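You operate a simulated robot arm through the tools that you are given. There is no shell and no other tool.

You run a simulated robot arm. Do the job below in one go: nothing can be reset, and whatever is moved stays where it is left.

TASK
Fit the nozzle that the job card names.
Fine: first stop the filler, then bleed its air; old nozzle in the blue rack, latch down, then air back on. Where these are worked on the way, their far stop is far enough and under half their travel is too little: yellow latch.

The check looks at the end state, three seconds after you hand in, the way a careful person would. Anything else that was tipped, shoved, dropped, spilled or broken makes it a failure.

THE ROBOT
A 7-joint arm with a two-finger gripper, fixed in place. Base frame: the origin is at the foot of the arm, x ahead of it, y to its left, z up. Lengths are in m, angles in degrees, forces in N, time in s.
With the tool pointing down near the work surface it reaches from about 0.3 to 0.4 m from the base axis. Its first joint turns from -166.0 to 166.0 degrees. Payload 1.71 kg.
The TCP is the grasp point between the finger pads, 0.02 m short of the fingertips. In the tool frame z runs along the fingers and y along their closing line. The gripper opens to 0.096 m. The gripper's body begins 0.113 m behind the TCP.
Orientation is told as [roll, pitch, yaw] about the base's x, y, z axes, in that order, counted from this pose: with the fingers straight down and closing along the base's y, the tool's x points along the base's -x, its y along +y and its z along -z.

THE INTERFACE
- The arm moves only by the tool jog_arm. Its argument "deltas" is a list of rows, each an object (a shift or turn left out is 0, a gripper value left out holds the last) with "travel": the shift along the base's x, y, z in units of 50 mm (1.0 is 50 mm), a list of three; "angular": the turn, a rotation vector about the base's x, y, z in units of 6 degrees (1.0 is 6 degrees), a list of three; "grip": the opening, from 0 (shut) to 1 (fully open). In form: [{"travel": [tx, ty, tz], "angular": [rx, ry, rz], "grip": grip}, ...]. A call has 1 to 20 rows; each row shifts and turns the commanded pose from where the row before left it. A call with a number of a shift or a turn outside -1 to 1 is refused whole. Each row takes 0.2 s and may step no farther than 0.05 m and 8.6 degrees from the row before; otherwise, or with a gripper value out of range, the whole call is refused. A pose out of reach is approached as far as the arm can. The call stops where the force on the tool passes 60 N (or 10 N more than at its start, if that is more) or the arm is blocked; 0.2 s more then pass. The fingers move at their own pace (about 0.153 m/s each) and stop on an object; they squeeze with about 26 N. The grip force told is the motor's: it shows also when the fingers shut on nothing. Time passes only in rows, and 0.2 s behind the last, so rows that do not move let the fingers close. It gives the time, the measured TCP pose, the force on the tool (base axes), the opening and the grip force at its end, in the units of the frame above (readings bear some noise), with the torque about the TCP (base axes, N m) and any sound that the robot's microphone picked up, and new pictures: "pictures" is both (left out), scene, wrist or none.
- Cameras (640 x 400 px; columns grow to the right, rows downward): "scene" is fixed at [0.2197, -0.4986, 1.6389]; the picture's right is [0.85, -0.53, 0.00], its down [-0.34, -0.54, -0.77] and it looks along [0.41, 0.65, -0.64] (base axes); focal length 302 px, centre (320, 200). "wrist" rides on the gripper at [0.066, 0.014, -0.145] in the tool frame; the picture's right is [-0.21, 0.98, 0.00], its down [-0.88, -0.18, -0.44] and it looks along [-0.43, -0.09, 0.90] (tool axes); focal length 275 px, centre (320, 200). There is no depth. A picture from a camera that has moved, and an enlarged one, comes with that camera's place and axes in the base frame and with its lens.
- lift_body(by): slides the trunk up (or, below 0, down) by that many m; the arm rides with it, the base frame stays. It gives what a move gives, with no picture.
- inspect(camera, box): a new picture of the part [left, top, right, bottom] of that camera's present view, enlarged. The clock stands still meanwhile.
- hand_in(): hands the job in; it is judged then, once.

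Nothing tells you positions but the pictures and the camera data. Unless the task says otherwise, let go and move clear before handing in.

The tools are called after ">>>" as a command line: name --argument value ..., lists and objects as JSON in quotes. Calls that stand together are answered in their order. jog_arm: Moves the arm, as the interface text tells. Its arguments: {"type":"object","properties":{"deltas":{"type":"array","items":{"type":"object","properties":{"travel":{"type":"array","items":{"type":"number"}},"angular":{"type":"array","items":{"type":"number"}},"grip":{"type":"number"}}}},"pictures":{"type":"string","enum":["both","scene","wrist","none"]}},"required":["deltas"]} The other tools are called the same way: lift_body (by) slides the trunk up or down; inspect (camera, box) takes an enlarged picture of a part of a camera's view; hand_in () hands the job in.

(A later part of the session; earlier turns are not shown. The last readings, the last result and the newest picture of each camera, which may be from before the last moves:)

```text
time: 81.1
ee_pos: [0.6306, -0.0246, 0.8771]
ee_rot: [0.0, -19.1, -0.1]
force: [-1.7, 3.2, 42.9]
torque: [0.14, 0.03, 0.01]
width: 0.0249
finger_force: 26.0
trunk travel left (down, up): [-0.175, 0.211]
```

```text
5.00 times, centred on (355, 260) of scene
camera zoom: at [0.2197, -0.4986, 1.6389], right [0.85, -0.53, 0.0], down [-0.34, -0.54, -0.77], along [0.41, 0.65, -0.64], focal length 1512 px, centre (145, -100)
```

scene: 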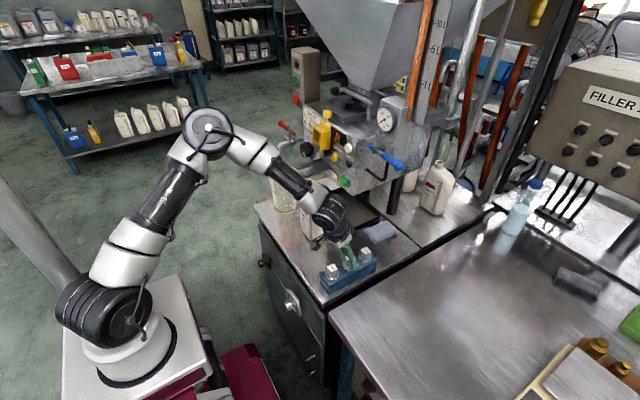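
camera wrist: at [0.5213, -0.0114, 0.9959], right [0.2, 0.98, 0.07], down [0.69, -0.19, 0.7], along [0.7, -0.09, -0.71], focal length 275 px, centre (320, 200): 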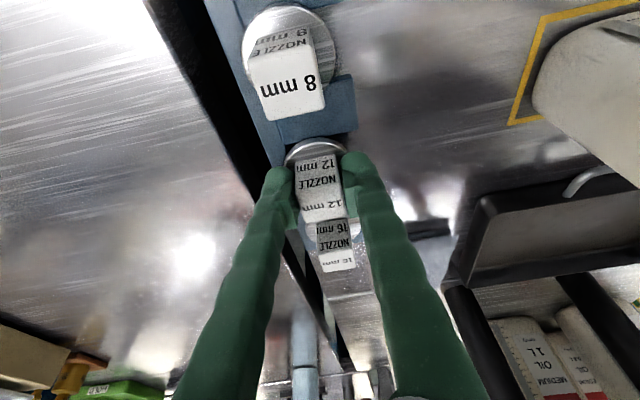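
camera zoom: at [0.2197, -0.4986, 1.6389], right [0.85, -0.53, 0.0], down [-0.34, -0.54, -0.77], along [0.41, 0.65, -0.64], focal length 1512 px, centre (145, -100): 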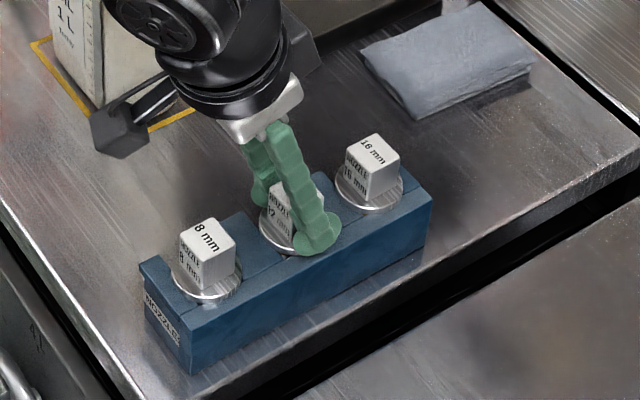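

Contact at once, so it was already at seat height. I ease the load off, open the fingers and lift away.

>>> jog_arm --deltas '[{"travel": [0, 0, 0.1]}, {"grip": 0.5}, {}, {}, {"travel": [0, 0, 0.3]}, {"travel": [0, 0, 0.5]}, {"travel": [0, 0, 0.6]}, {}]'

>>> inspect --camera "scene" --box '[310, 220, 400, 300]'

>>> inspect --camera "wrist" --box '[220, 50, 420, 200]'

```text
time: 82.9
ee_pos: [0.6304, -0.0252, 0.947]
ee_rot: [0.0, -18.4, -0.2]
force: [0.1, 0.4, -0.1]
torque: [0.03, -0.02, -0.02]
width: 0.0479
finger_force: 0.0
trunk travel left (down, up): [-0.175, 0.211]
camera wrist: at [0.5213, -0.0115, 1.0641], right [0.2, 0.98, 0.07], down [0.69, -0.19, 0.7], along [0.7, -0.09, -0.71], focal length 275 px, centre (320, 200)
```

scene: 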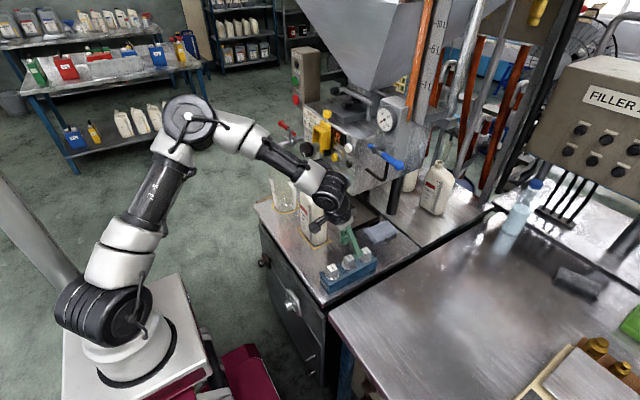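
wrist: 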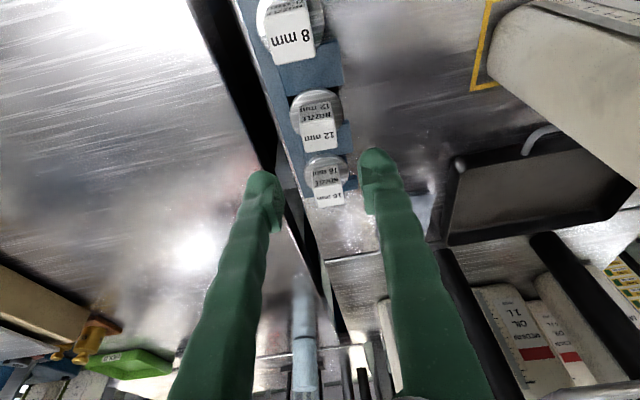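

```text
5.00 times, centred on (355, 260) of scene
camera zoom: at [0.2197, -0.4986, 1.6389], right [0.85, -0.53, 0.0], down [-0.34, -0.54, -0.77], along [0.41, 0.65, -0.64], focal length 1512 px, centre (145, -100)
```

zoom: 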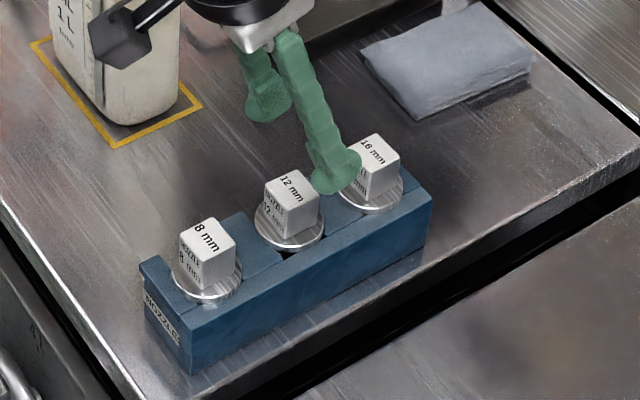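

```text
2.67 times, centred on (320, 125) of wrist
camera zoom: at [0.5213, -0.0115, 1.0641], right [0.2, 0.98, 0.07], down [0.69, -0.19, 0.7], along [0.7, -0.09, -0.71], focal length 734 px, centre (320, 400)
```

zoom: 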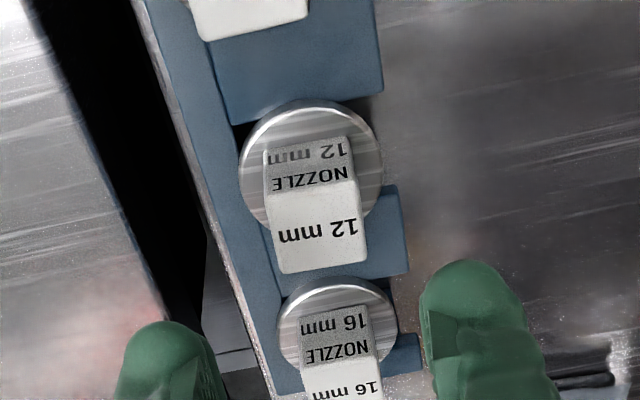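

The 12 mm nozzle is in the middle slot. I check whether it sits as low as its neighbours.

>>> inspect --camera "scene" --box '[320, 240, 380, 290]'

>>> inspect --camera "wrist" --box '[240, 0, 380, 110]'

>>> inspect --camera "wrist" --box '[270, 80, 370, 210]'

```text
8.00 times, centred on (350, 265) of scene
camera zoom: at [0.2197, -0.4986, 1.6389], right [0.85, -0.53, 0.0], down [-0.34, -0.54, -0.77], along [0.41, 0.65, -0.64], focal length 2420 px, centre (80, -320)
```

zoom: 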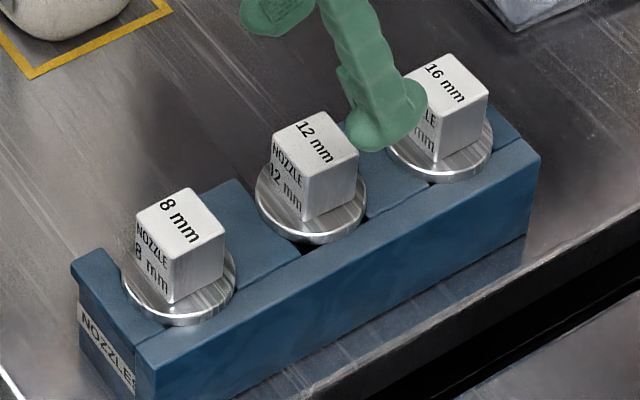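

```text
3.64 times, centred on (310, 55) of wrist
camera zoom: at [0.5213, -0.0115, 1.0641], right [0.2, 0.98, 0.07], down [0.69, -0.19, 0.7], along [0.7, -0.09, -0.71], focal length 1001 px, centre (356, 727)
```

zoom: 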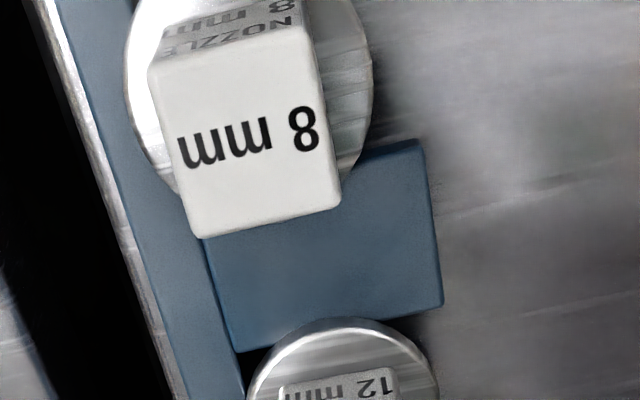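

```text
3.08 times, centred on (320, 145) of wrist
camera zoom: at [0.5213, -0.0115, 1.0641], right [0.2, 0.98, 0.07], down [0.69, -0.19, 0.7], along [0.7, -0.09, -0.71], focal length 847 px, centre (320, 369)
```

zoom: 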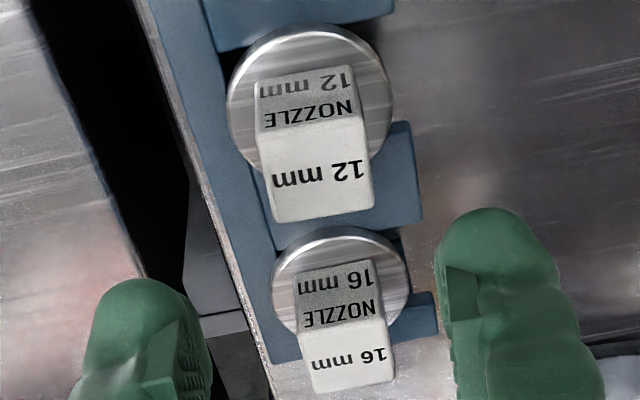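

The 12 mm one seems a few mm nearer to the slot mouth than its neighbours and maybe not fully down. I re-grip it, seat it 3-4 mm deeper and press lightly.

>>> jog_arm --deltas '[{"travel": [0, -0.07, -0.4]}, {"travel": [0, 0, -0.5]}, {"travel": [0, 0, -0.38]}, {"travel": [0, 0, -0.04]}, {"travel": [0, 0, -0.04]}, {}]' --pictures "none"

```text
time: 84.3
ee_pos: [0.6303, -0.0274, 0.8782]
ee_rot: [0.0, -18.5, -0.1]
force: [0.9, -0.4, 1.1]
torque: [-0.02, 0.01, -0.01]
width: 0.0481
finger_force: 0.1
trunk travel left (down, up): [-0.175, 0.211]
```

>>> jog_arm --deltas '[{"travel": [0, 0, -0.04]}, {"travel": [0, 0, -0.04]}, {}]' --pictures "none"

>>> inspect --camera "wrist" --box '[260, 120, 380, 220]'

```text
time: 85.1
ee_pos: [0.631, -0.0282, 0.8746]
ee_rot: [0.0, -18.4, -0.1]
force: [0.1, 1.2, 2.7]
torque: [0.07, -0.01, 0.01]
width: 0.0487
finger_force: 0.3
trunk travel left (down, up): [-0.175, 0.211]
```

```text
4.00 times, centred on (320, 170) of wrist
camera zoom: at [0.5216, -0.0148, 0.992], right [0.2, 0.98, 0.07], down [0.69, -0.19, 0.7], along [0.7, -0.09, -0.71], focal length 1101 px, centre (320, 320)
```

zoom: 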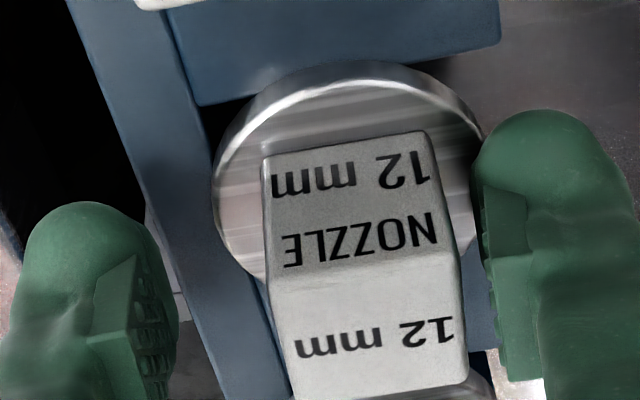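

>>> jog_arm --deltas '[{"travel": [0, 0, 0.02]}, {"grip": 0}, {}, {}, {"travel": [0, 0, -0.04]}, {}]' --pictures "none"

>>> inspect --camera "wrist" --box '[260, 120, 380, 220]'

>>> inspect --camera "scene" --box '[320, 240, 380, 290]'

```text
time: 86.5
ee_pos: [0.6299, -0.0284, 0.8766]
ee_rot: [0.0, -18.8, 0.0]
force: [1.6, 0.4, 30.7]
torque: [0.08, 0.06, -0.1]
width: 0.0252
finger_force: 25.8
trunk travel left (down, up): [-0.175, 0.211]
```

```text
4.00 times, centred on (320, 170) of wrist
camera zoom: at [0.521, -0.0149, 0.9931], right [0.2, 0.98, 0.07], down [0.69, -0.19, 0.7], along [0.7, -0.09, -0.71], focal length 1101 px, centre (320, 320)
```

zoom: 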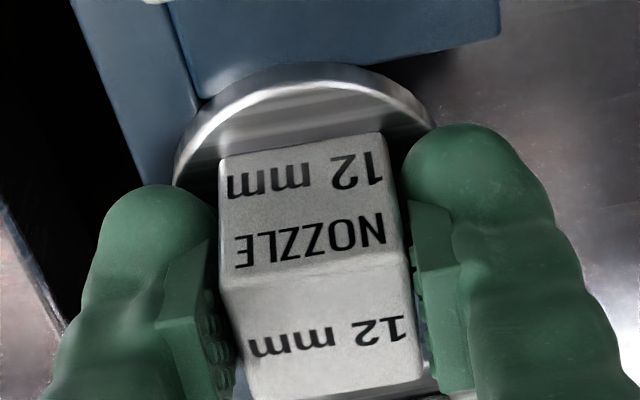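

```text
8.00 times, centred on (350, 265) of scene
camera zoom: at [0.2197, -0.4986, 1.6389], right [0.85, -0.53, 0.0], down [-0.34, -0.54, -0.77], along [0.41, 0.65, -0.64], focal length 2420 px, centre (80, -320)
```

zoom: 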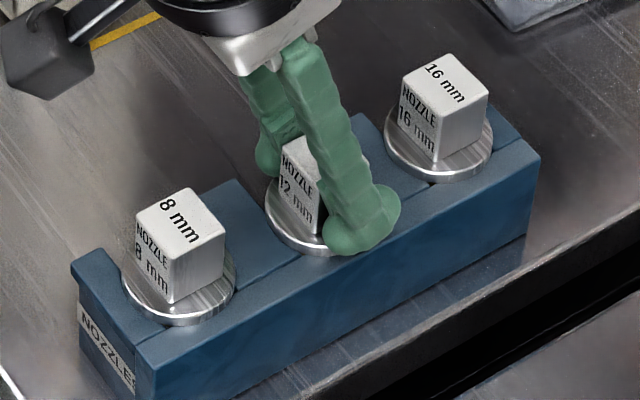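

That contact is simply the fingertips on the flange, so the nozzle is seated. I let go and lift off.

>>> jog_arm --deltas '[{"travel": [0, 0, 0.08]}, {"grip": 0.5}, {}, {}, {"travel": [0, 0, 0.3]}, {"travel": [0, 0, 0.5]}, {"travel": [-0.3, 0, 0.6]}, {"travel": [-0.4, 0.05, 0.2]}, {"travel": [-0.4, 0, 0]}, {"travel": [-0.22, 0, 0]}, {}]'

>>> inspect --camera "scene" --box '[320, 240, 380, 290]'

>>> inspect --camera "wrist" --box '[240, 70, 400, 200]'

```text
time: 88.9
ee_pos: [0.5651, -0.0256, 0.9577]
ee_rot: [0.1, -18.5, -0.1]
force: [0.3, -0.2, -0.4]
torque: [-0.01, -0.01, 0.01]
width: 0.0479
finger_force: 0.0
trunk travel left (down, up): [-0.175, 0.211]
camera wrist: at [0.4557, -0.012, 1.0741], right [0.2, 0.98, 0.07], down [0.69, -0.19, 0.7], along [0.7, -0.09, -0.71], focal length 275 px, centre (320, 200)
```

scene: 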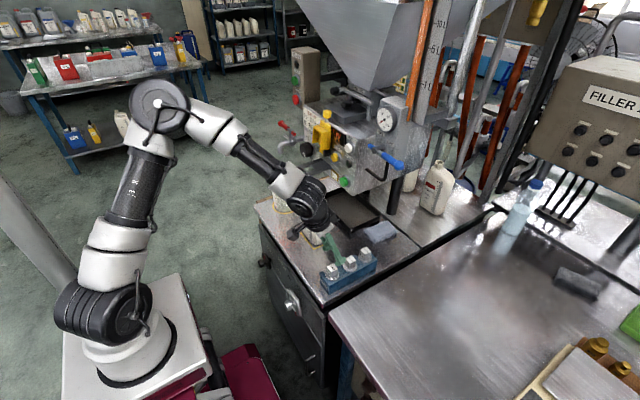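
wrist: 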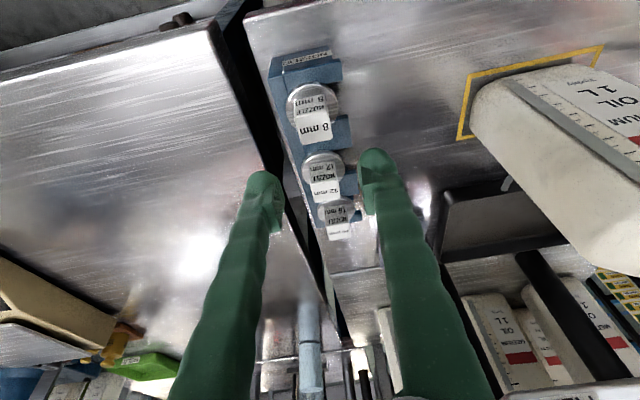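

```text
8.00 times, centred on (350, 265) of scene
camera zoom: at [0.2197, -0.4986, 1.6389], right [0.85, -0.53, 0.0], down [-0.34, -0.54, -0.77], along [0.41, 0.65, -0.64], focal length 2420 px, centre (80, -320)
```

zoom: 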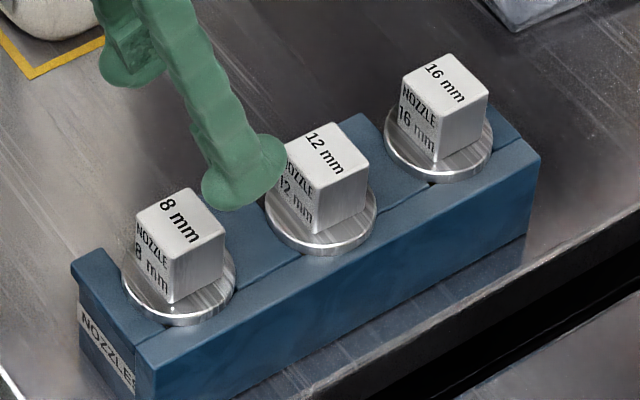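

```text
3.08 times, centred on (320, 135) of wrist
camera zoom: at [0.4557, -0.012, 1.0741], right [0.2, 0.98, 0.07], down [0.69, -0.19, 0.7], along [0.7, -0.09, -0.71], focal length 847 px, centre (320, 400)
```

zoom: 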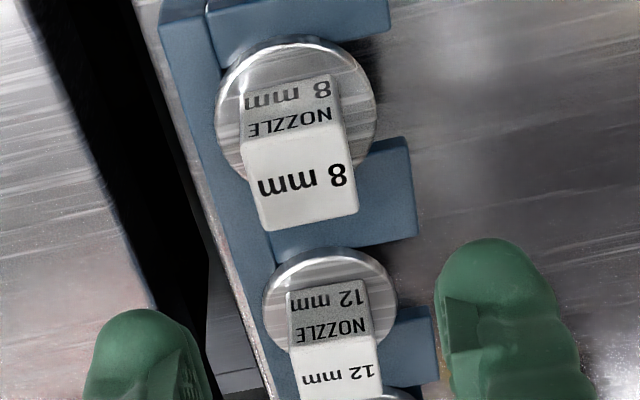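

The 12 mm nozzle now sits just like its neighbours. Next I go down over the 8 mm nozzle at about (0.563, -0.0255) and grip it.

>>> jog_arm --deltas '[{"travel": [-0.04, 0, -0.4]}, {"travel": [0, 0, -0.5]}, {"travel": [0, 0, -0.5]}, {"travel": [0, 0, -0.16]}, {}, {"grip": 0}, {}, {}]'

>>> inspect --camera "wrist" --box '[260, 120, 380, 220]'

>>> inspect --camera "scene" --box '[320, 240, 380, 290]'

```text
time: 90.7
ee_pos: [0.563, -0.0254, 0.8794]
ee_rot: [0.1, -18.5, -0.1]
force: [0.6, 0.9, -0.6]
torque: [-0.03, -0.04, -0.03]
width: 0.0245
finger_force: 25.8
trunk travel left (down, up): [-0.175, 0.211]
camera wrist: at [0.4538, -0.0122, 0.9969], right [0.2, 0.98, 0.07], down [0.69, -0.19, 0.7], along [0.7, -0.09, -0.71], focal length 275 px, centre (320, 200)
```

scene: 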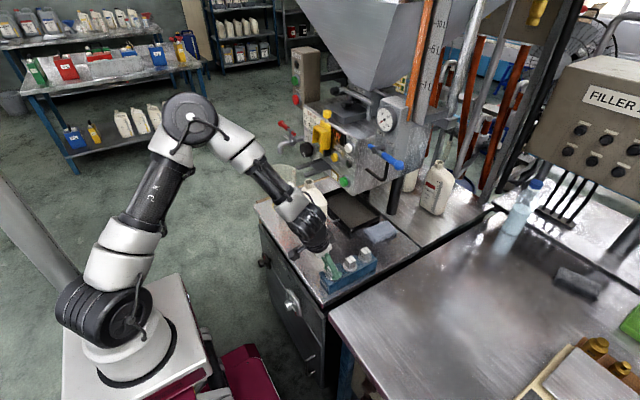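
wrist: 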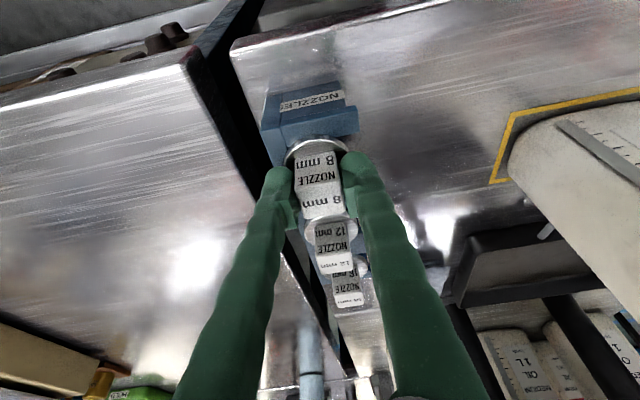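

```text
4.00 times, centred on (320, 170) of wrist
camera zoom: at [0.4538, -0.0122, 0.9969], right [0.2, 0.98, 0.07], down [0.69, -0.19, 0.7], along [0.7, -0.09, -0.71], focal length 1101 px, centre (320, 320)
```

zoom: 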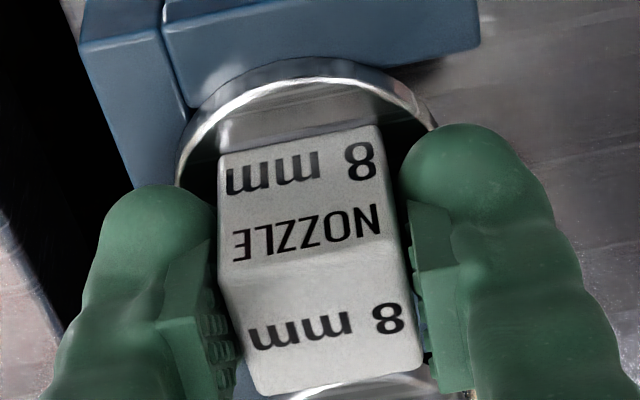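

```text
8.00 times, centred on (350, 265) of scene
camera zoom: at [0.2197, -0.4986, 1.6389], right [0.85, -0.53, 0.0], down [-0.34, -0.54, -0.77], along [0.41, 0.65, -0.64], focal length 2420 px, centre (80, -320)
```

zoom: 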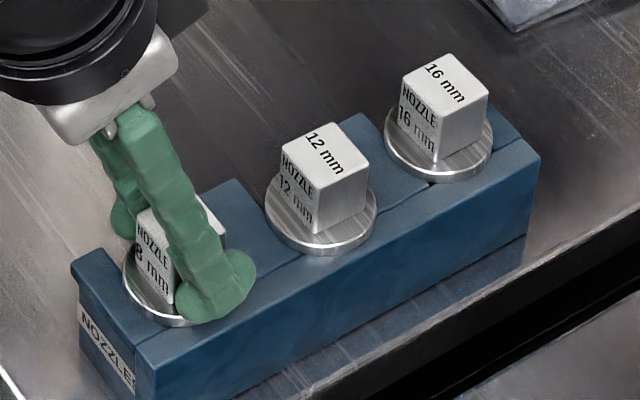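

Gripped on the 8 mm cube. I slide it out of its slot towards +y, then raise it.

>>> jog_arm --deltas '[{"travel": [0, 0.1, 0.01]}, {"travel": [0, 0.2, 0]}, {"travel": [0, 0.25, 0]}, {"travel": [0, 0.25, 0]}, {"travel": [0, 0.3, 0]}, {"travel": [0, 0.3, 0]}, {}]'

>>> inspect --camera "scene" --box '[310, 220, 380, 290]'

>>> inspect --camera "wrist" --box '[260, 120, 380, 220]'

```text
time: 92.3
ee_pos: [0.5637, 0.0451, 0.8796]
ee_rot: [0.0, -18.5, -0.1]
force: [-0.5, -0.6, -0.6]
torque: [0.01, -0.02, -0.01]
width: 0.025
finger_force: 26.3
trunk travel left (down, up): [-0.175, 0.211]
camera wrist: at [0.4539, 0.0577, 0.9975], right [0.2, 0.98, 0.06], down [0.69, -0.19, 0.7], along [0.7, -0.09, -0.71], focal length 275 px, centre (320, 200)
```

scene: 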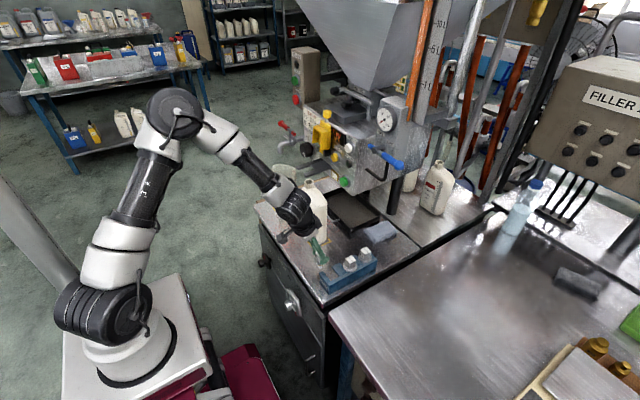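
wrist: 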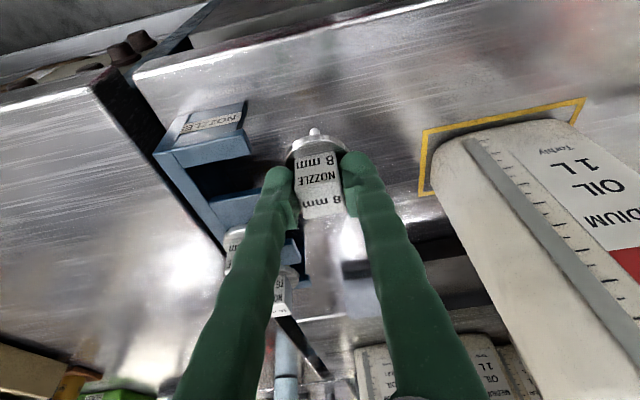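

```text
5.71 times, centred on (345, 255) of scene
camera zoom: at [0.2197, -0.4986, 1.6389], right [0.85, -0.53, 0.0], down [-0.34, -0.54, -0.77], along [0.41, 0.65, -0.64], focal length 1728 px, centre (177, -114)
```

zoom: 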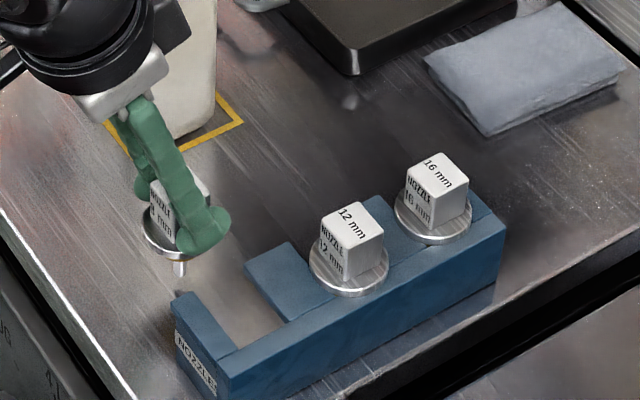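

```text
4.00 times, centred on (320, 170) of wrist
camera zoom: at [0.4539, 0.0577, 0.9975], right [0.2, 0.98, 0.06], down [0.69, -0.19, 0.7], along [0.7, -0.09, -0.71], focal length 1101 px, centre (320, 320)
```

zoom: 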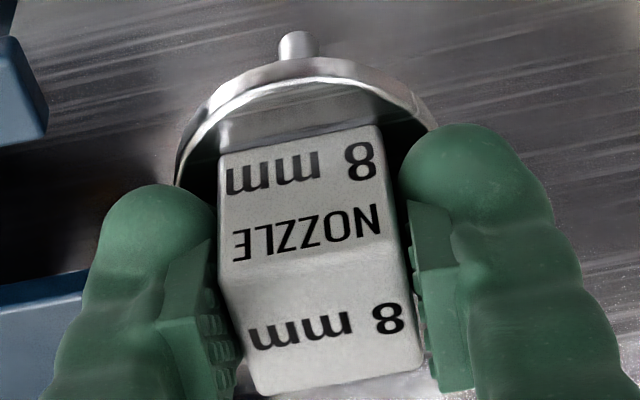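

The 8 mm nozzle is free and upright in the grip. I raise it, bring the trunk back up 0.15 m and go in front of the fork.

>>> jog_arm --deltas '[{"travel": [0, 0, 0.4]}, {"travel": [0.1, 0.05, 0.7]}, {"travel": [0.1, 0, 0.8]}, {"travel": [0.1, 0, 0.8]}, {"travel": [0.1, 0, 0.8]}, {"travel": [0.1, 0, 0.8]}, {"travel": [0, 0, 0.7]}, {}]' --pictures "none"

>>> lift_body --by 0.15

>>> jog_arm --deltas '[{"travel": [0, 0.5, 0]}, {"travel": [-0.1, 0.6, 0]}, {"travel": [-0.2, 0.6, -0.1]}, {"travel": [-0.2, 0.6, -0.3]}, {"travel": [-0.2, 0.6, -0.4]}, {"travel": [-0.1, 0.5, -0.5]}, {"travel": [-0.1, 0.05, -0.5]}, {}]'

```text
time: 94.1
ee_pos: [0.5881, 0.0469, 1.1302]
ee_rot: [0.1, -18.6, -0.2]
force: [-0.1, 0.4, -0.4]
torque: [-0.02, -0.01, 0.02]
width: 0.025
finger_force: 26.0
trunk travel left (down, up): [-0.175, 0.211]
```

```text
time: 95.8
ee_pos: [0.5877, 0.047, 1.28]
ee_rot: [0.0, -18.5, -0.1]
force: [0.9, 0.5, -1.7]
torque: [0.0, 0.01, -0.01]
width: 0.025
finger_force: 26.1
trunk travel left (down, up): [-0.325, 0.061]
```

```text
time: 97.6
ee_pos: [0.5425, 0.2184, 1.1903]
ee_rot: [0.0, -18.5, -0.1]
force: [-0.1, 0.8, -1.2]
torque: [0.0, -0.01, -0.01]
width: 0.0251
finger_force: 26.3
trunk travel left (down, up): [-0.325, 0.061]
camera wrist: at [0.4332, 0.2326, 1.307], right [0.2, 0.98, 0.07], down [0.69, -0.19, 0.7], along [0.7, -0.09, -0.71], focal length 275 px, centre (320, 200)
```

scene: 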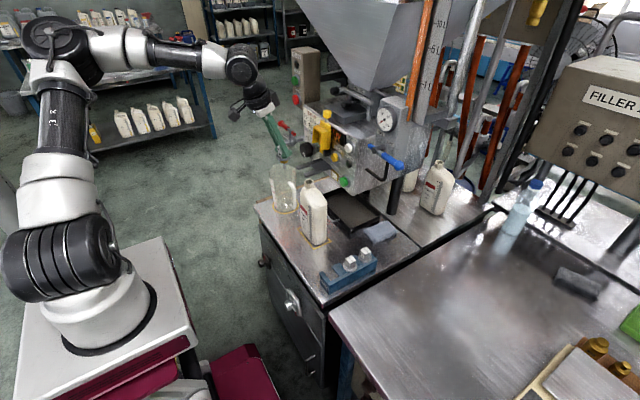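
wrist: 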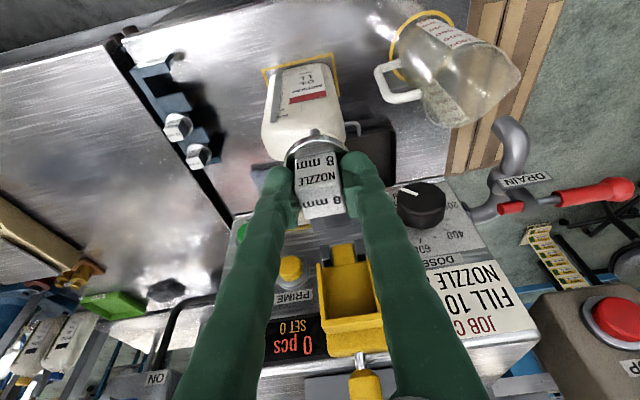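

Now down to the fork's level, still in front of it (x 0.545), and a check of the alignment.

>>> jog_arm --deltas '[{"travel": [0, 0.04, -0.4]}, {"travel": [0, 0, -0.5]}, {"travel": [0, 0, -0.5]}, {}]'

>>> inspect --camera "scene" --box '[270, 120, 340, 190]'

>>> inspect --camera "wrist" --box '[220, 100, 420, 250]'

```text
time: 98.6
ee_pos: [0.542, 0.2208, 1.1195]
ee_rot: [0.2, -18.5, -0.1]
force: [-0.1, -0.7, -1.7]
torque: [0.01, 0.0, 0.04]
width: 0.0248
finger_force: 25.5
trunk travel left (down, up): [-0.325, 0.061]
camera wrist: at [0.4328, 0.2346, 1.2367], right [0.2, 0.98, 0.07], down [0.69, -0.19, 0.7], along [0.7, -0.09, -0.71], focal length 275 px, centre (320, 200)
```

scene: 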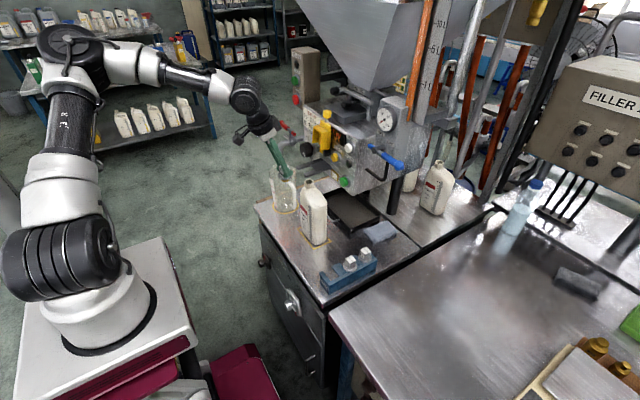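
wrist: 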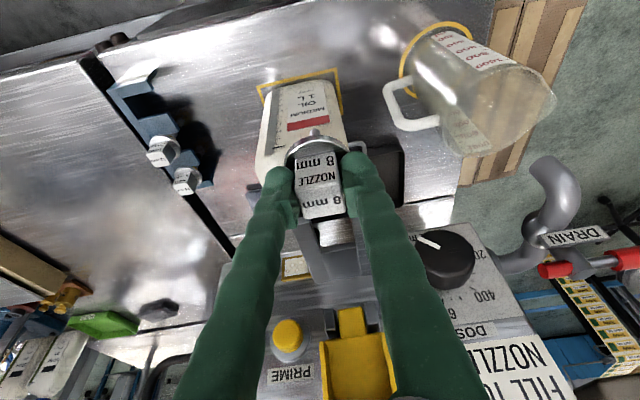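

```text
5.71 times, centred on (305, 155) of scene
camera zoom: at [0.2197, -0.4986, 1.6389], right [0.85, -0.53, 0.0], down [-0.34, -0.54, -0.77], along [0.41, 0.65, -0.64], focal length 1728 px, centre (406, 457)
```

zoom: 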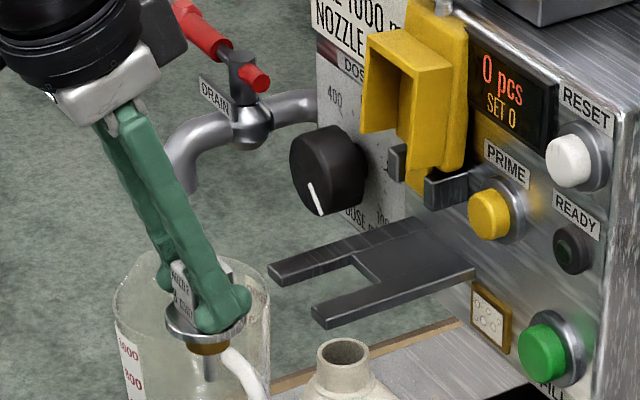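

```text
2.67 times, centred on (320, 175) of wrist
camera zoom: at [0.4328, 0.2346, 1.2367], right [0.2, 0.98, 0.07], down [0.69, -0.19, 0.7], along [0.7, -0.09, -0.71], focal length 734 px, centre (320, 267)
```

zoom: 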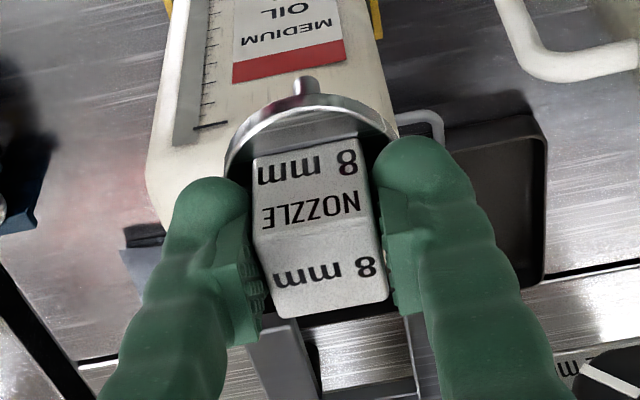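

Height is right for the flange to ride on the prongs; I add 1.5 mm clearance and slide it in along +x to where the old nozzle sat (x≈0.6285).

>>> jog_arm --deltas '[{"travel": [0, -0.01, 0.03]}, {"travel": [0.3, 0, 0]}, {"travel": [0.3, 0, 0]}, {"travel": [0.2, 0, 0]}, {"travel": [0.2, 0, 0]}, {}]'

>>> inspect --camera "scene" --box '[280, 120, 340, 180]'

>>> inspect --camera "wrist" --box '[240, 100, 400, 220]'

```text
time: 100.0
ee_pos: [0.5916, 0.2203, 1.1216]
ee_rot: [0.1, -18.6, -0.1]
force: [0.2, -0.4, -0.6]
torque: [0.03, 0.04, 0.02]
width: 0.0249
finger_force: 26.0
trunk travel left (down, up): [-0.325, 0.061]
camera wrist: at [0.4829, 0.2343, 1.2387], right [0.2, 0.98, 0.07], down [0.69, -0.19, 0.7], along [0.7, -0.09, -0.71], focal length 275 px, centre (320, 200)
```

scene: 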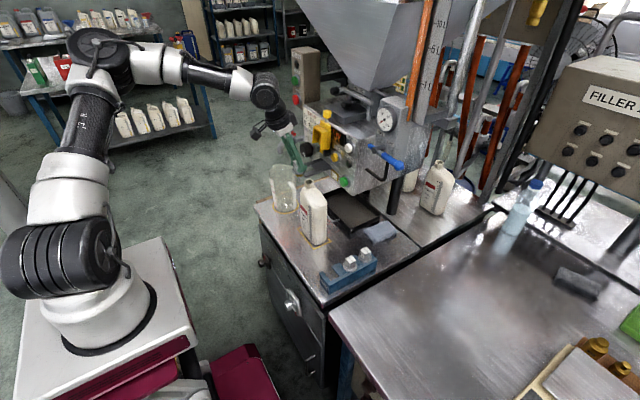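
wrist: 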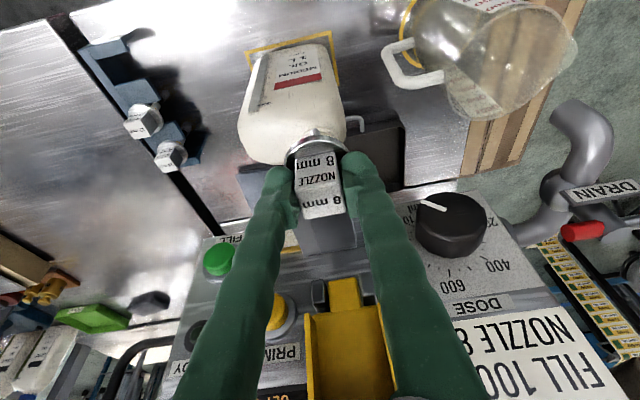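

```text
6.67 times, centred on (310, 150) of scene
camera zoom: at [0.2197, -0.4986, 1.6389], right [0.85, -0.53, 0.0], down [-0.34, -0.54, -0.77], along [0.41, 0.65, -0.64], focal length 2016 px, centre (387, 533)
```

zoom: 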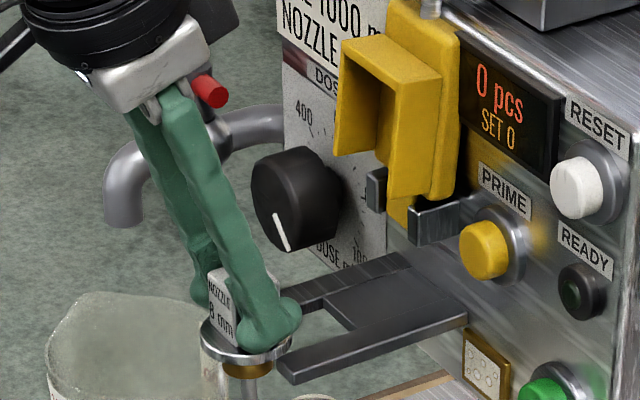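

```text
3.33 times, centred on (320, 160) of wrist
camera zoom: at [0.4829, 0.2343, 1.2387], right [0.2, 0.98, 0.07], down [0.69, -0.19, 0.7], along [0.7, -0.09, -0.71], focal length 918 px, centre (320, 333)
```

zoom: 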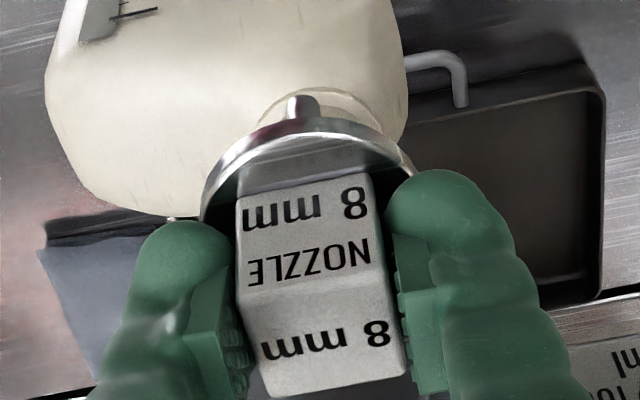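

No contact so far, the flange is over the prong ends and the neck is between them. I continue in smaller steps.

>>> jog_arm --deltas '[{"travel": [0.15, 0, 0]}, {"travel": [0.15, 0, 0]}, {"travel": [0.15, 0, 0]}, {"travel": [0.15, 0, 0]}, {"travel": [0.13, 0, 0]}, {}]'

>>> inspect --camera "scene" --box '[280, 120, 340, 180]'

>>> inspect --camera "wrist" --box '[240, 100, 400, 220]'

```text
time: 101.4
ee_pos: [0.6287, 0.2208, 1.1216]
ee_rot: [-0.1, -18.6, 0.0]
force: [0.3, 0.1, -1.7]
torque: [0.03, -0.03, 0.01]
width: 0.0249
finger_force: 26.2
trunk travel left (down, up): [-0.325, 0.061]
camera wrist: at [0.5196, 0.2341, 1.2386], right [0.2, 0.98, 0.07], down [0.69, -0.19, 0.7], along [0.7, -0.09, -0.71], focal length 275 px, centre (320, 200)
```

scene: 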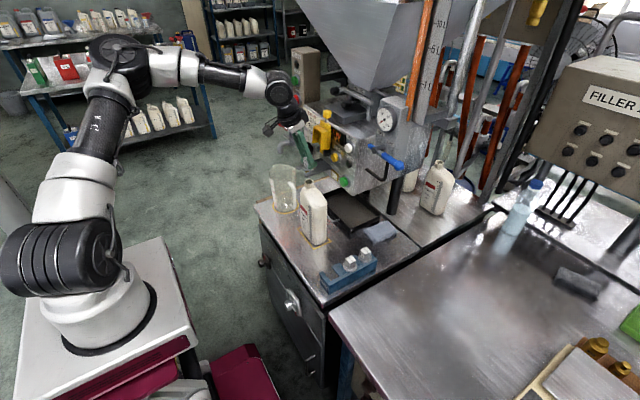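
wrist: 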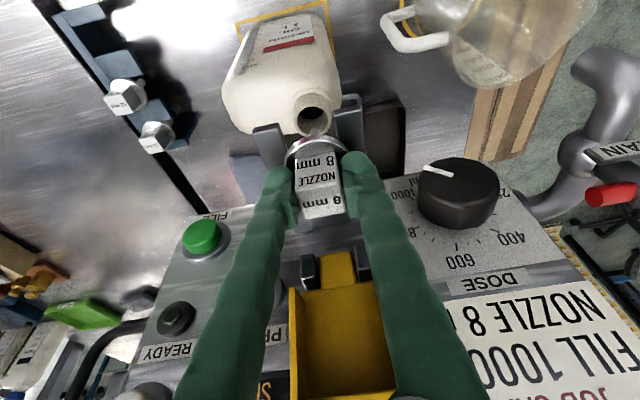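

```text
6.67 times, centred on (310, 150) of scene
camera zoom: at [0.2197, -0.4986, 1.6389], right [0.85, -0.53, 0.0], down [-0.34, -0.54, -0.77], along [0.41, 0.65, -0.64], focal length 2016 px, centre (387, 533)
```

zoom: 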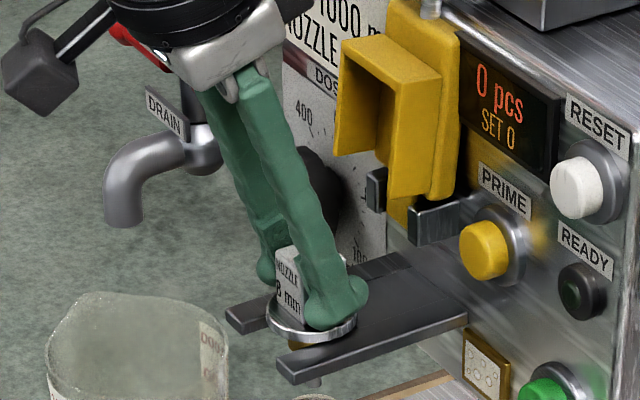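

```text
3.33 times, centred on (320, 160) of wrist
camera zoom: at [0.5196, 0.2341, 1.2386], right [0.2, 0.98, 0.07], down [0.69, -0.19, 0.7], along [0.7, -0.09, -0.71], focal length 918 px, centre (320, 333)
```

zoom: 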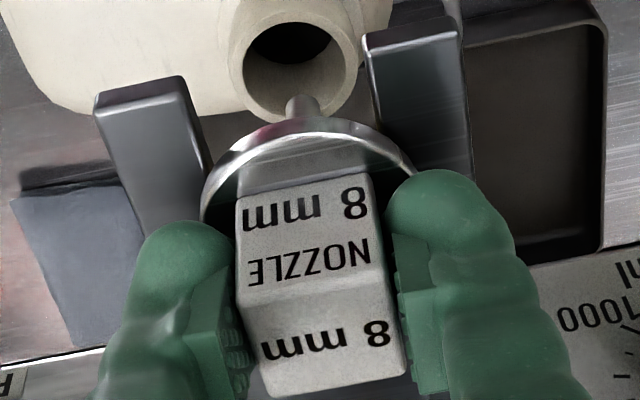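

It lines up with where the old nozzle was. I lower it until the flange rests on the fork.

>>> jog_arm --deltas '[{"travel": [0, 0, -0.02]}, {"travel": [0, 0, -0.02]}, {"travel": [0, 0, -0.02]}, {}]' --pictures "none"

```text
time: 102.4
ee_pos: [0.6293, 0.2211, 1.1203]
ee_rot: [0.0, -18.6, -0.1]
force: [-0.1, 0.8, 9.2]
torque: [-0.01, 0.09, -0.04]
width: 0.0249
finger_force: 26.2
trunk travel left (down, up): [-0.325, 0.061]
```

Resting on the fork (9 N). I open the fingers and rise straight up, then check the nozzle.

>>> jog_arm --deltas '[{"travel": [0, 0, 0.02]}, {"grip": 0.5}, {}, {}, {"travel": [0, 0, 0.3]}, {"travel": [-0.1, 0, 0.5]}, {"travel": [-0.2, 0, 0.7]}, {}]'

>>> inspect --camera "scene" --box '[280, 120, 340, 180]'

>>> inspect --camera "wrist" --box '[240, 60, 400, 180]'

```text
time: 104.2
ee_pos: [0.6129, 0.2201, 1.1948]
ee_rot: [0.0, -18.5, -0.1]
force: [-1.1, 0.1, 0.4]
torque: [-0.06, 0.03, 0.0]
width: 0.048
finger_force: 0.1
trunk travel left (down, up): [-0.325, 0.061]
camera wrist: at [0.5056, 0.2345, 1.3108], right [0.2, 0.98, 0.07], down [0.69, -0.19, 0.7], along [0.7, -0.09, -0.71], focal length 275 px, centre (320, 200)
```

scene: 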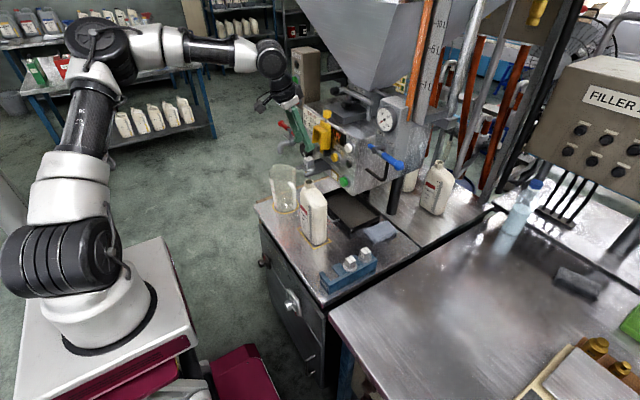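
wrist: 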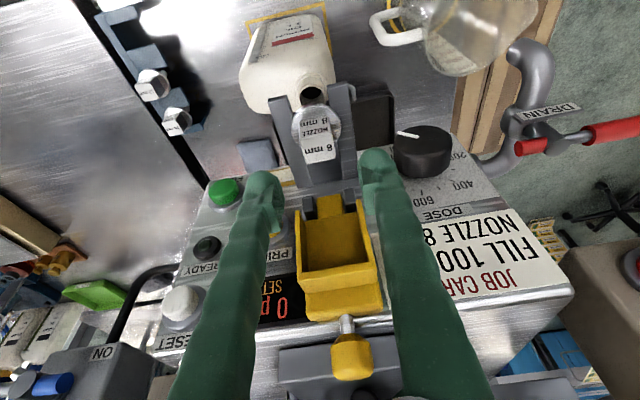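

```text
6.67 times, centred on (310, 150) of scene
camera zoom: at [0.2197, -0.4986, 1.6389], right [0.85, -0.53, 0.0], down [-0.34, -0.54, -0.77], along [0.41, 0.65, -0.64], focal length 2016 px, centre (387, 533)
```

zoom: 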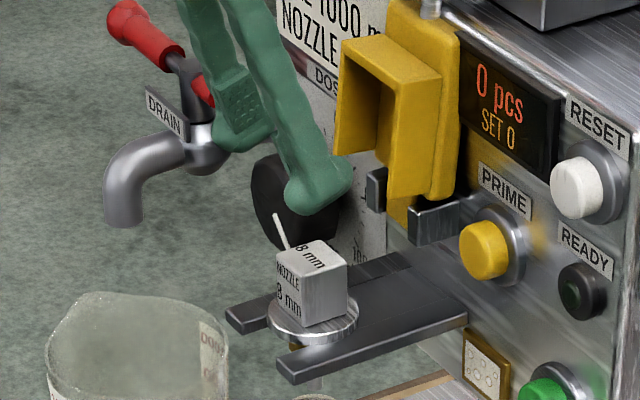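

```text
3.33 times, centred on (320, 120) of wrist
camera zoom: at [0.5056, 0.2345, 1.3108], right [0.2, 0.98, 0.07], down [0.69, -0.19, 0.7], along [0.7, -0.09, -0.71], focal length 918 px, centre (320, 467)
```

zoom: 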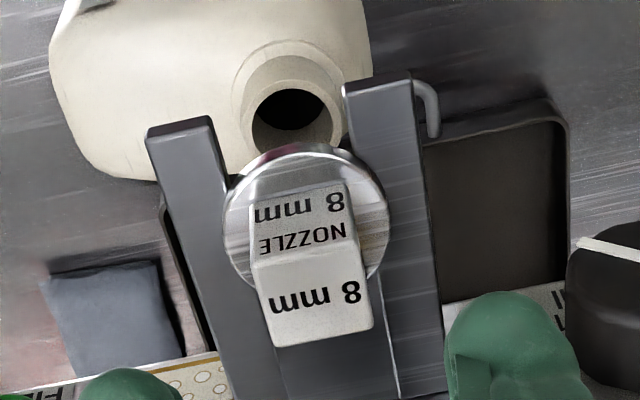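

The 8 mm nozzle stands exactly where the 12 mm one was. Now the latch: I go up and approach the knob at the same slant I left it with.

>>> jog_arm --deltas '[{"travel": [0, 0, 0.7], "angular": [0, -0.7, 0]}, {"travel": [0, 0, 0.7], "angular": [0, -0.7, 0]}, {"travel": [0.1, 0, 0.7], "angular": [0, -0.7, 0]}, {"travel": [0.3, 0, 0.2], "angular": [0, -0.7, 0]}, {"travel": [0.4, 0, 0], "angular": [0, -0.73, 0]}, {}]'

>>> inspect --camera "wrist" --box '[240, 100, 400, 220]'

```text
time: 105.6
ee_pos: [0.6549, 0.2204, 1.3092]
ee_rot: [0.0, -39.7, -0.1]
force: [0.4, -0.7, -0.3]
torque: [-0.01, 0.01, -0.01]
width: 0.0481
finger_force: 0.0
trunk travel left (down, up): [-0.325, 0.061]
camera wrist: at [0.5101, 0.2342, 1.3784], right [0.16, 0.98, 0.13], down [0.39, -0.19, 0.9], along [0.91, -0.09, -0.41], focal length 275 px, centre (320, 200)
```

scene: 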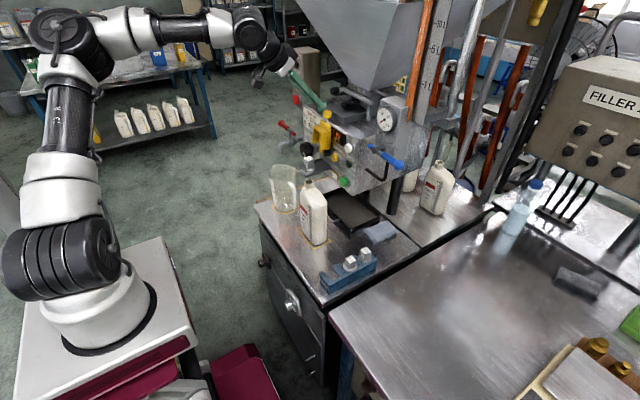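
wrist: 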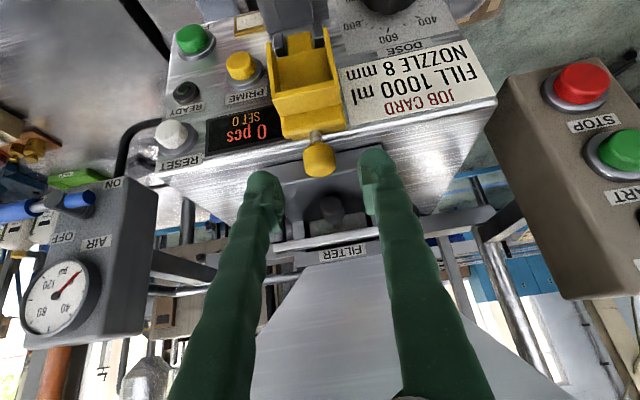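

```text
3.33 times, centred on (320, 160) of wrist
camera zoom: at [0.5101, 0.2342, 1.3784], right [0.16, 0.98, 0.13], down [0.39, -0.19, 0.9], along [0.91, -0.09, -0.41], focal length 918 px, centre (320, 333)
```

zoom: 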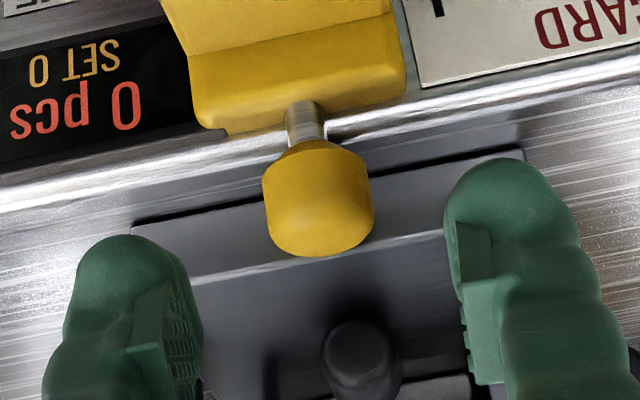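

The knob is centred ahead between the fingers. I advance to the earlier release point and close on it.

>>> jog_arm --deltas '[{"travel": [0.3, 0, -0.34]}, {"travel": [0.3, 0, -0.34]}, {"travel": [0.26, 0, -0.28]}, {}, {"grip": 0}, {}, {}]'

>>> inspect --camera "scene" --box '[280, 90, 360, 170]'

```text
time: 107.2
ee_pos: [0.6969, 0.2201, 1.2619]
ee_rot: [0.0, -39.6, -0.1]
force: [-2.1, -4.4, -1.5]
torque: [-0.07, 0.27, -0.01]
width: 0.0234
finger_force: 35.2
trunk travel left (down, up): [-0.325, 0.061]
camera wrist: at [0.5533, 0.2334, 1.3319], right [0.16, 0.98, 0.13], down [0.39, -0.19, 0.9], along [0.91, -0.09, -0.41], focal length 275 px, centre (320, 200)
```

scene: 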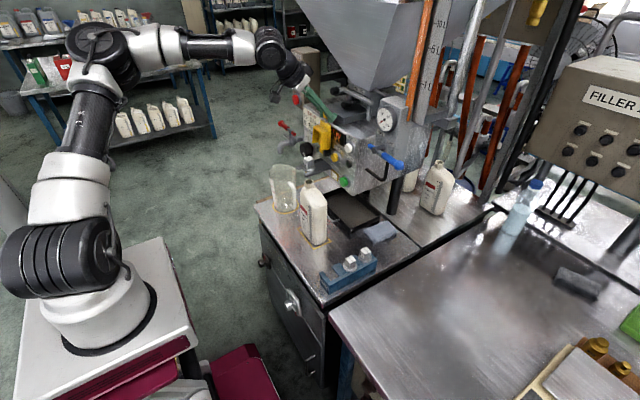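
wrist: 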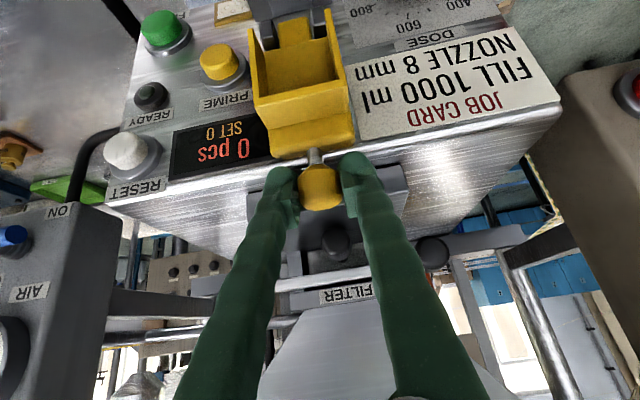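

```text
5.00 times, centred on (320, 130) of scene
camera zoom: at [0.2197, -0.4986, 1.6389], right [0.85, -0.53, 0.0], down [-0.34, -0.54, -0.77], along [0.41, 0.65, -0.64], focal length 1512 px, centre (320, 550)
```

zoom: 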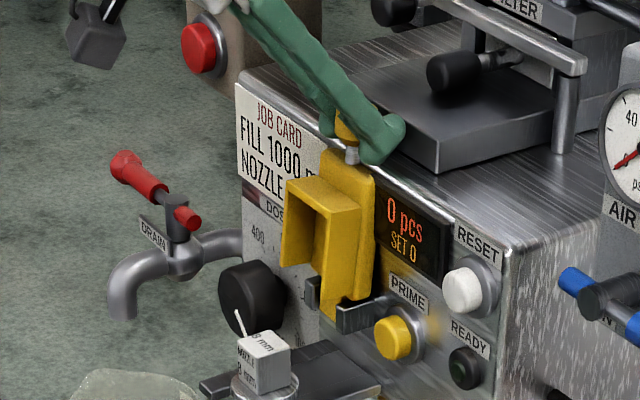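

Gripping the knob. I bring it back down along the measured arc (hinge 0.690, 1.137; radius 0.125), first to about 30 degrees.

>>> jog_arm --deltas '[{"travel": [-0.14, 0, 0]}, {"travel": [-0.434, 0, -0.038], "angular": [0, 0.45, 0]}, {"travel": [-0.42, 0, -0.112], "angular": [0, 0.5, 0]}, {"travel": [-0.394, 0, -0.184], "angular": [0, 0.5, 0]}, {"travel": [-0.356, 0, -0.25], "angular": [0, 0.5, 0]}, {"travel": [-0.308, 0, -0.308], "angular": [0, 0.5, 0]}, {"travel": [-0.25, 0, -0.356], "angular": [0, 0.5, 0]}, {}]'

>>> inspect --camera "scene" --box '[270, 100, 350, 170]'

```text
time: 109.0
ee_pos: [0.5807, 0.2204, 1.1993]
ee_rot: [0.1, -22.1, -0.3]
force: [4.7, -6.2, 7.4]
torque: [-0.01, -1.06, -0.03]
width: 0.0217
finger_force: 35.0
trunk travel left (down, up): [-0.325, 0.061]
camera wrist: at [0.4657, 0.2333, 1.3095], right [0.19, 0.98, 0.08], down [0.65, -0.19, 0.74], along [0.74, -0.09, -0.67], focal length 275 px, centre (320, 200)
```

scene: 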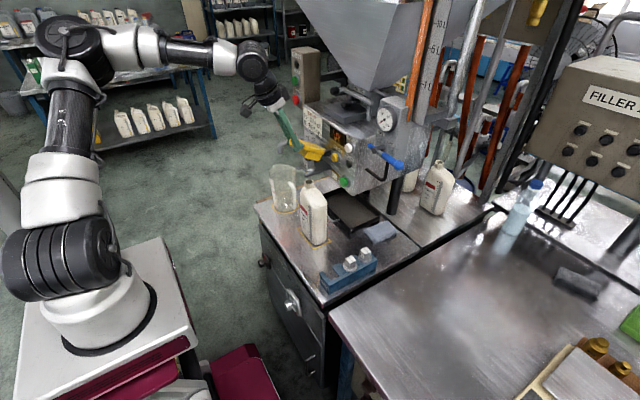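
wrist: 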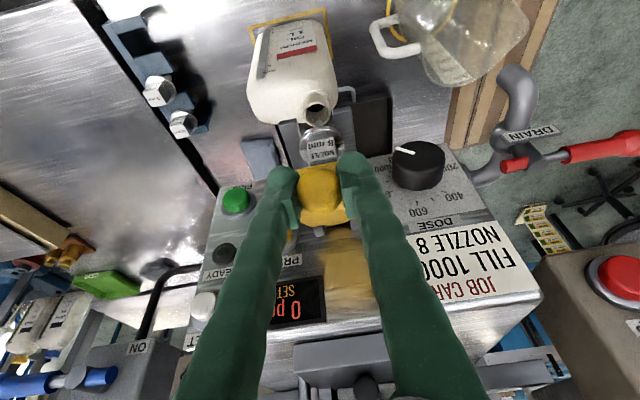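

```text
5.71 times, centred on (310, 135) of scene
camera zoom: at [0.2197, -0.4986, 1.6389], right [0.85, -0.53, 0.0], down [-0.34, -0.54, -0.77], along [0.41, 0.65, -0.64], focal length 1728 px, centre (377, 571)
```

zoom: 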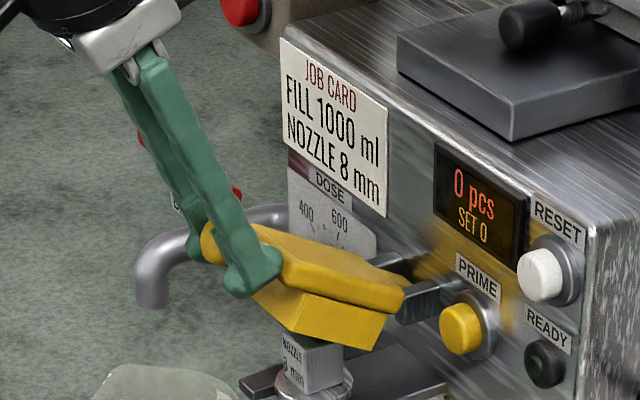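

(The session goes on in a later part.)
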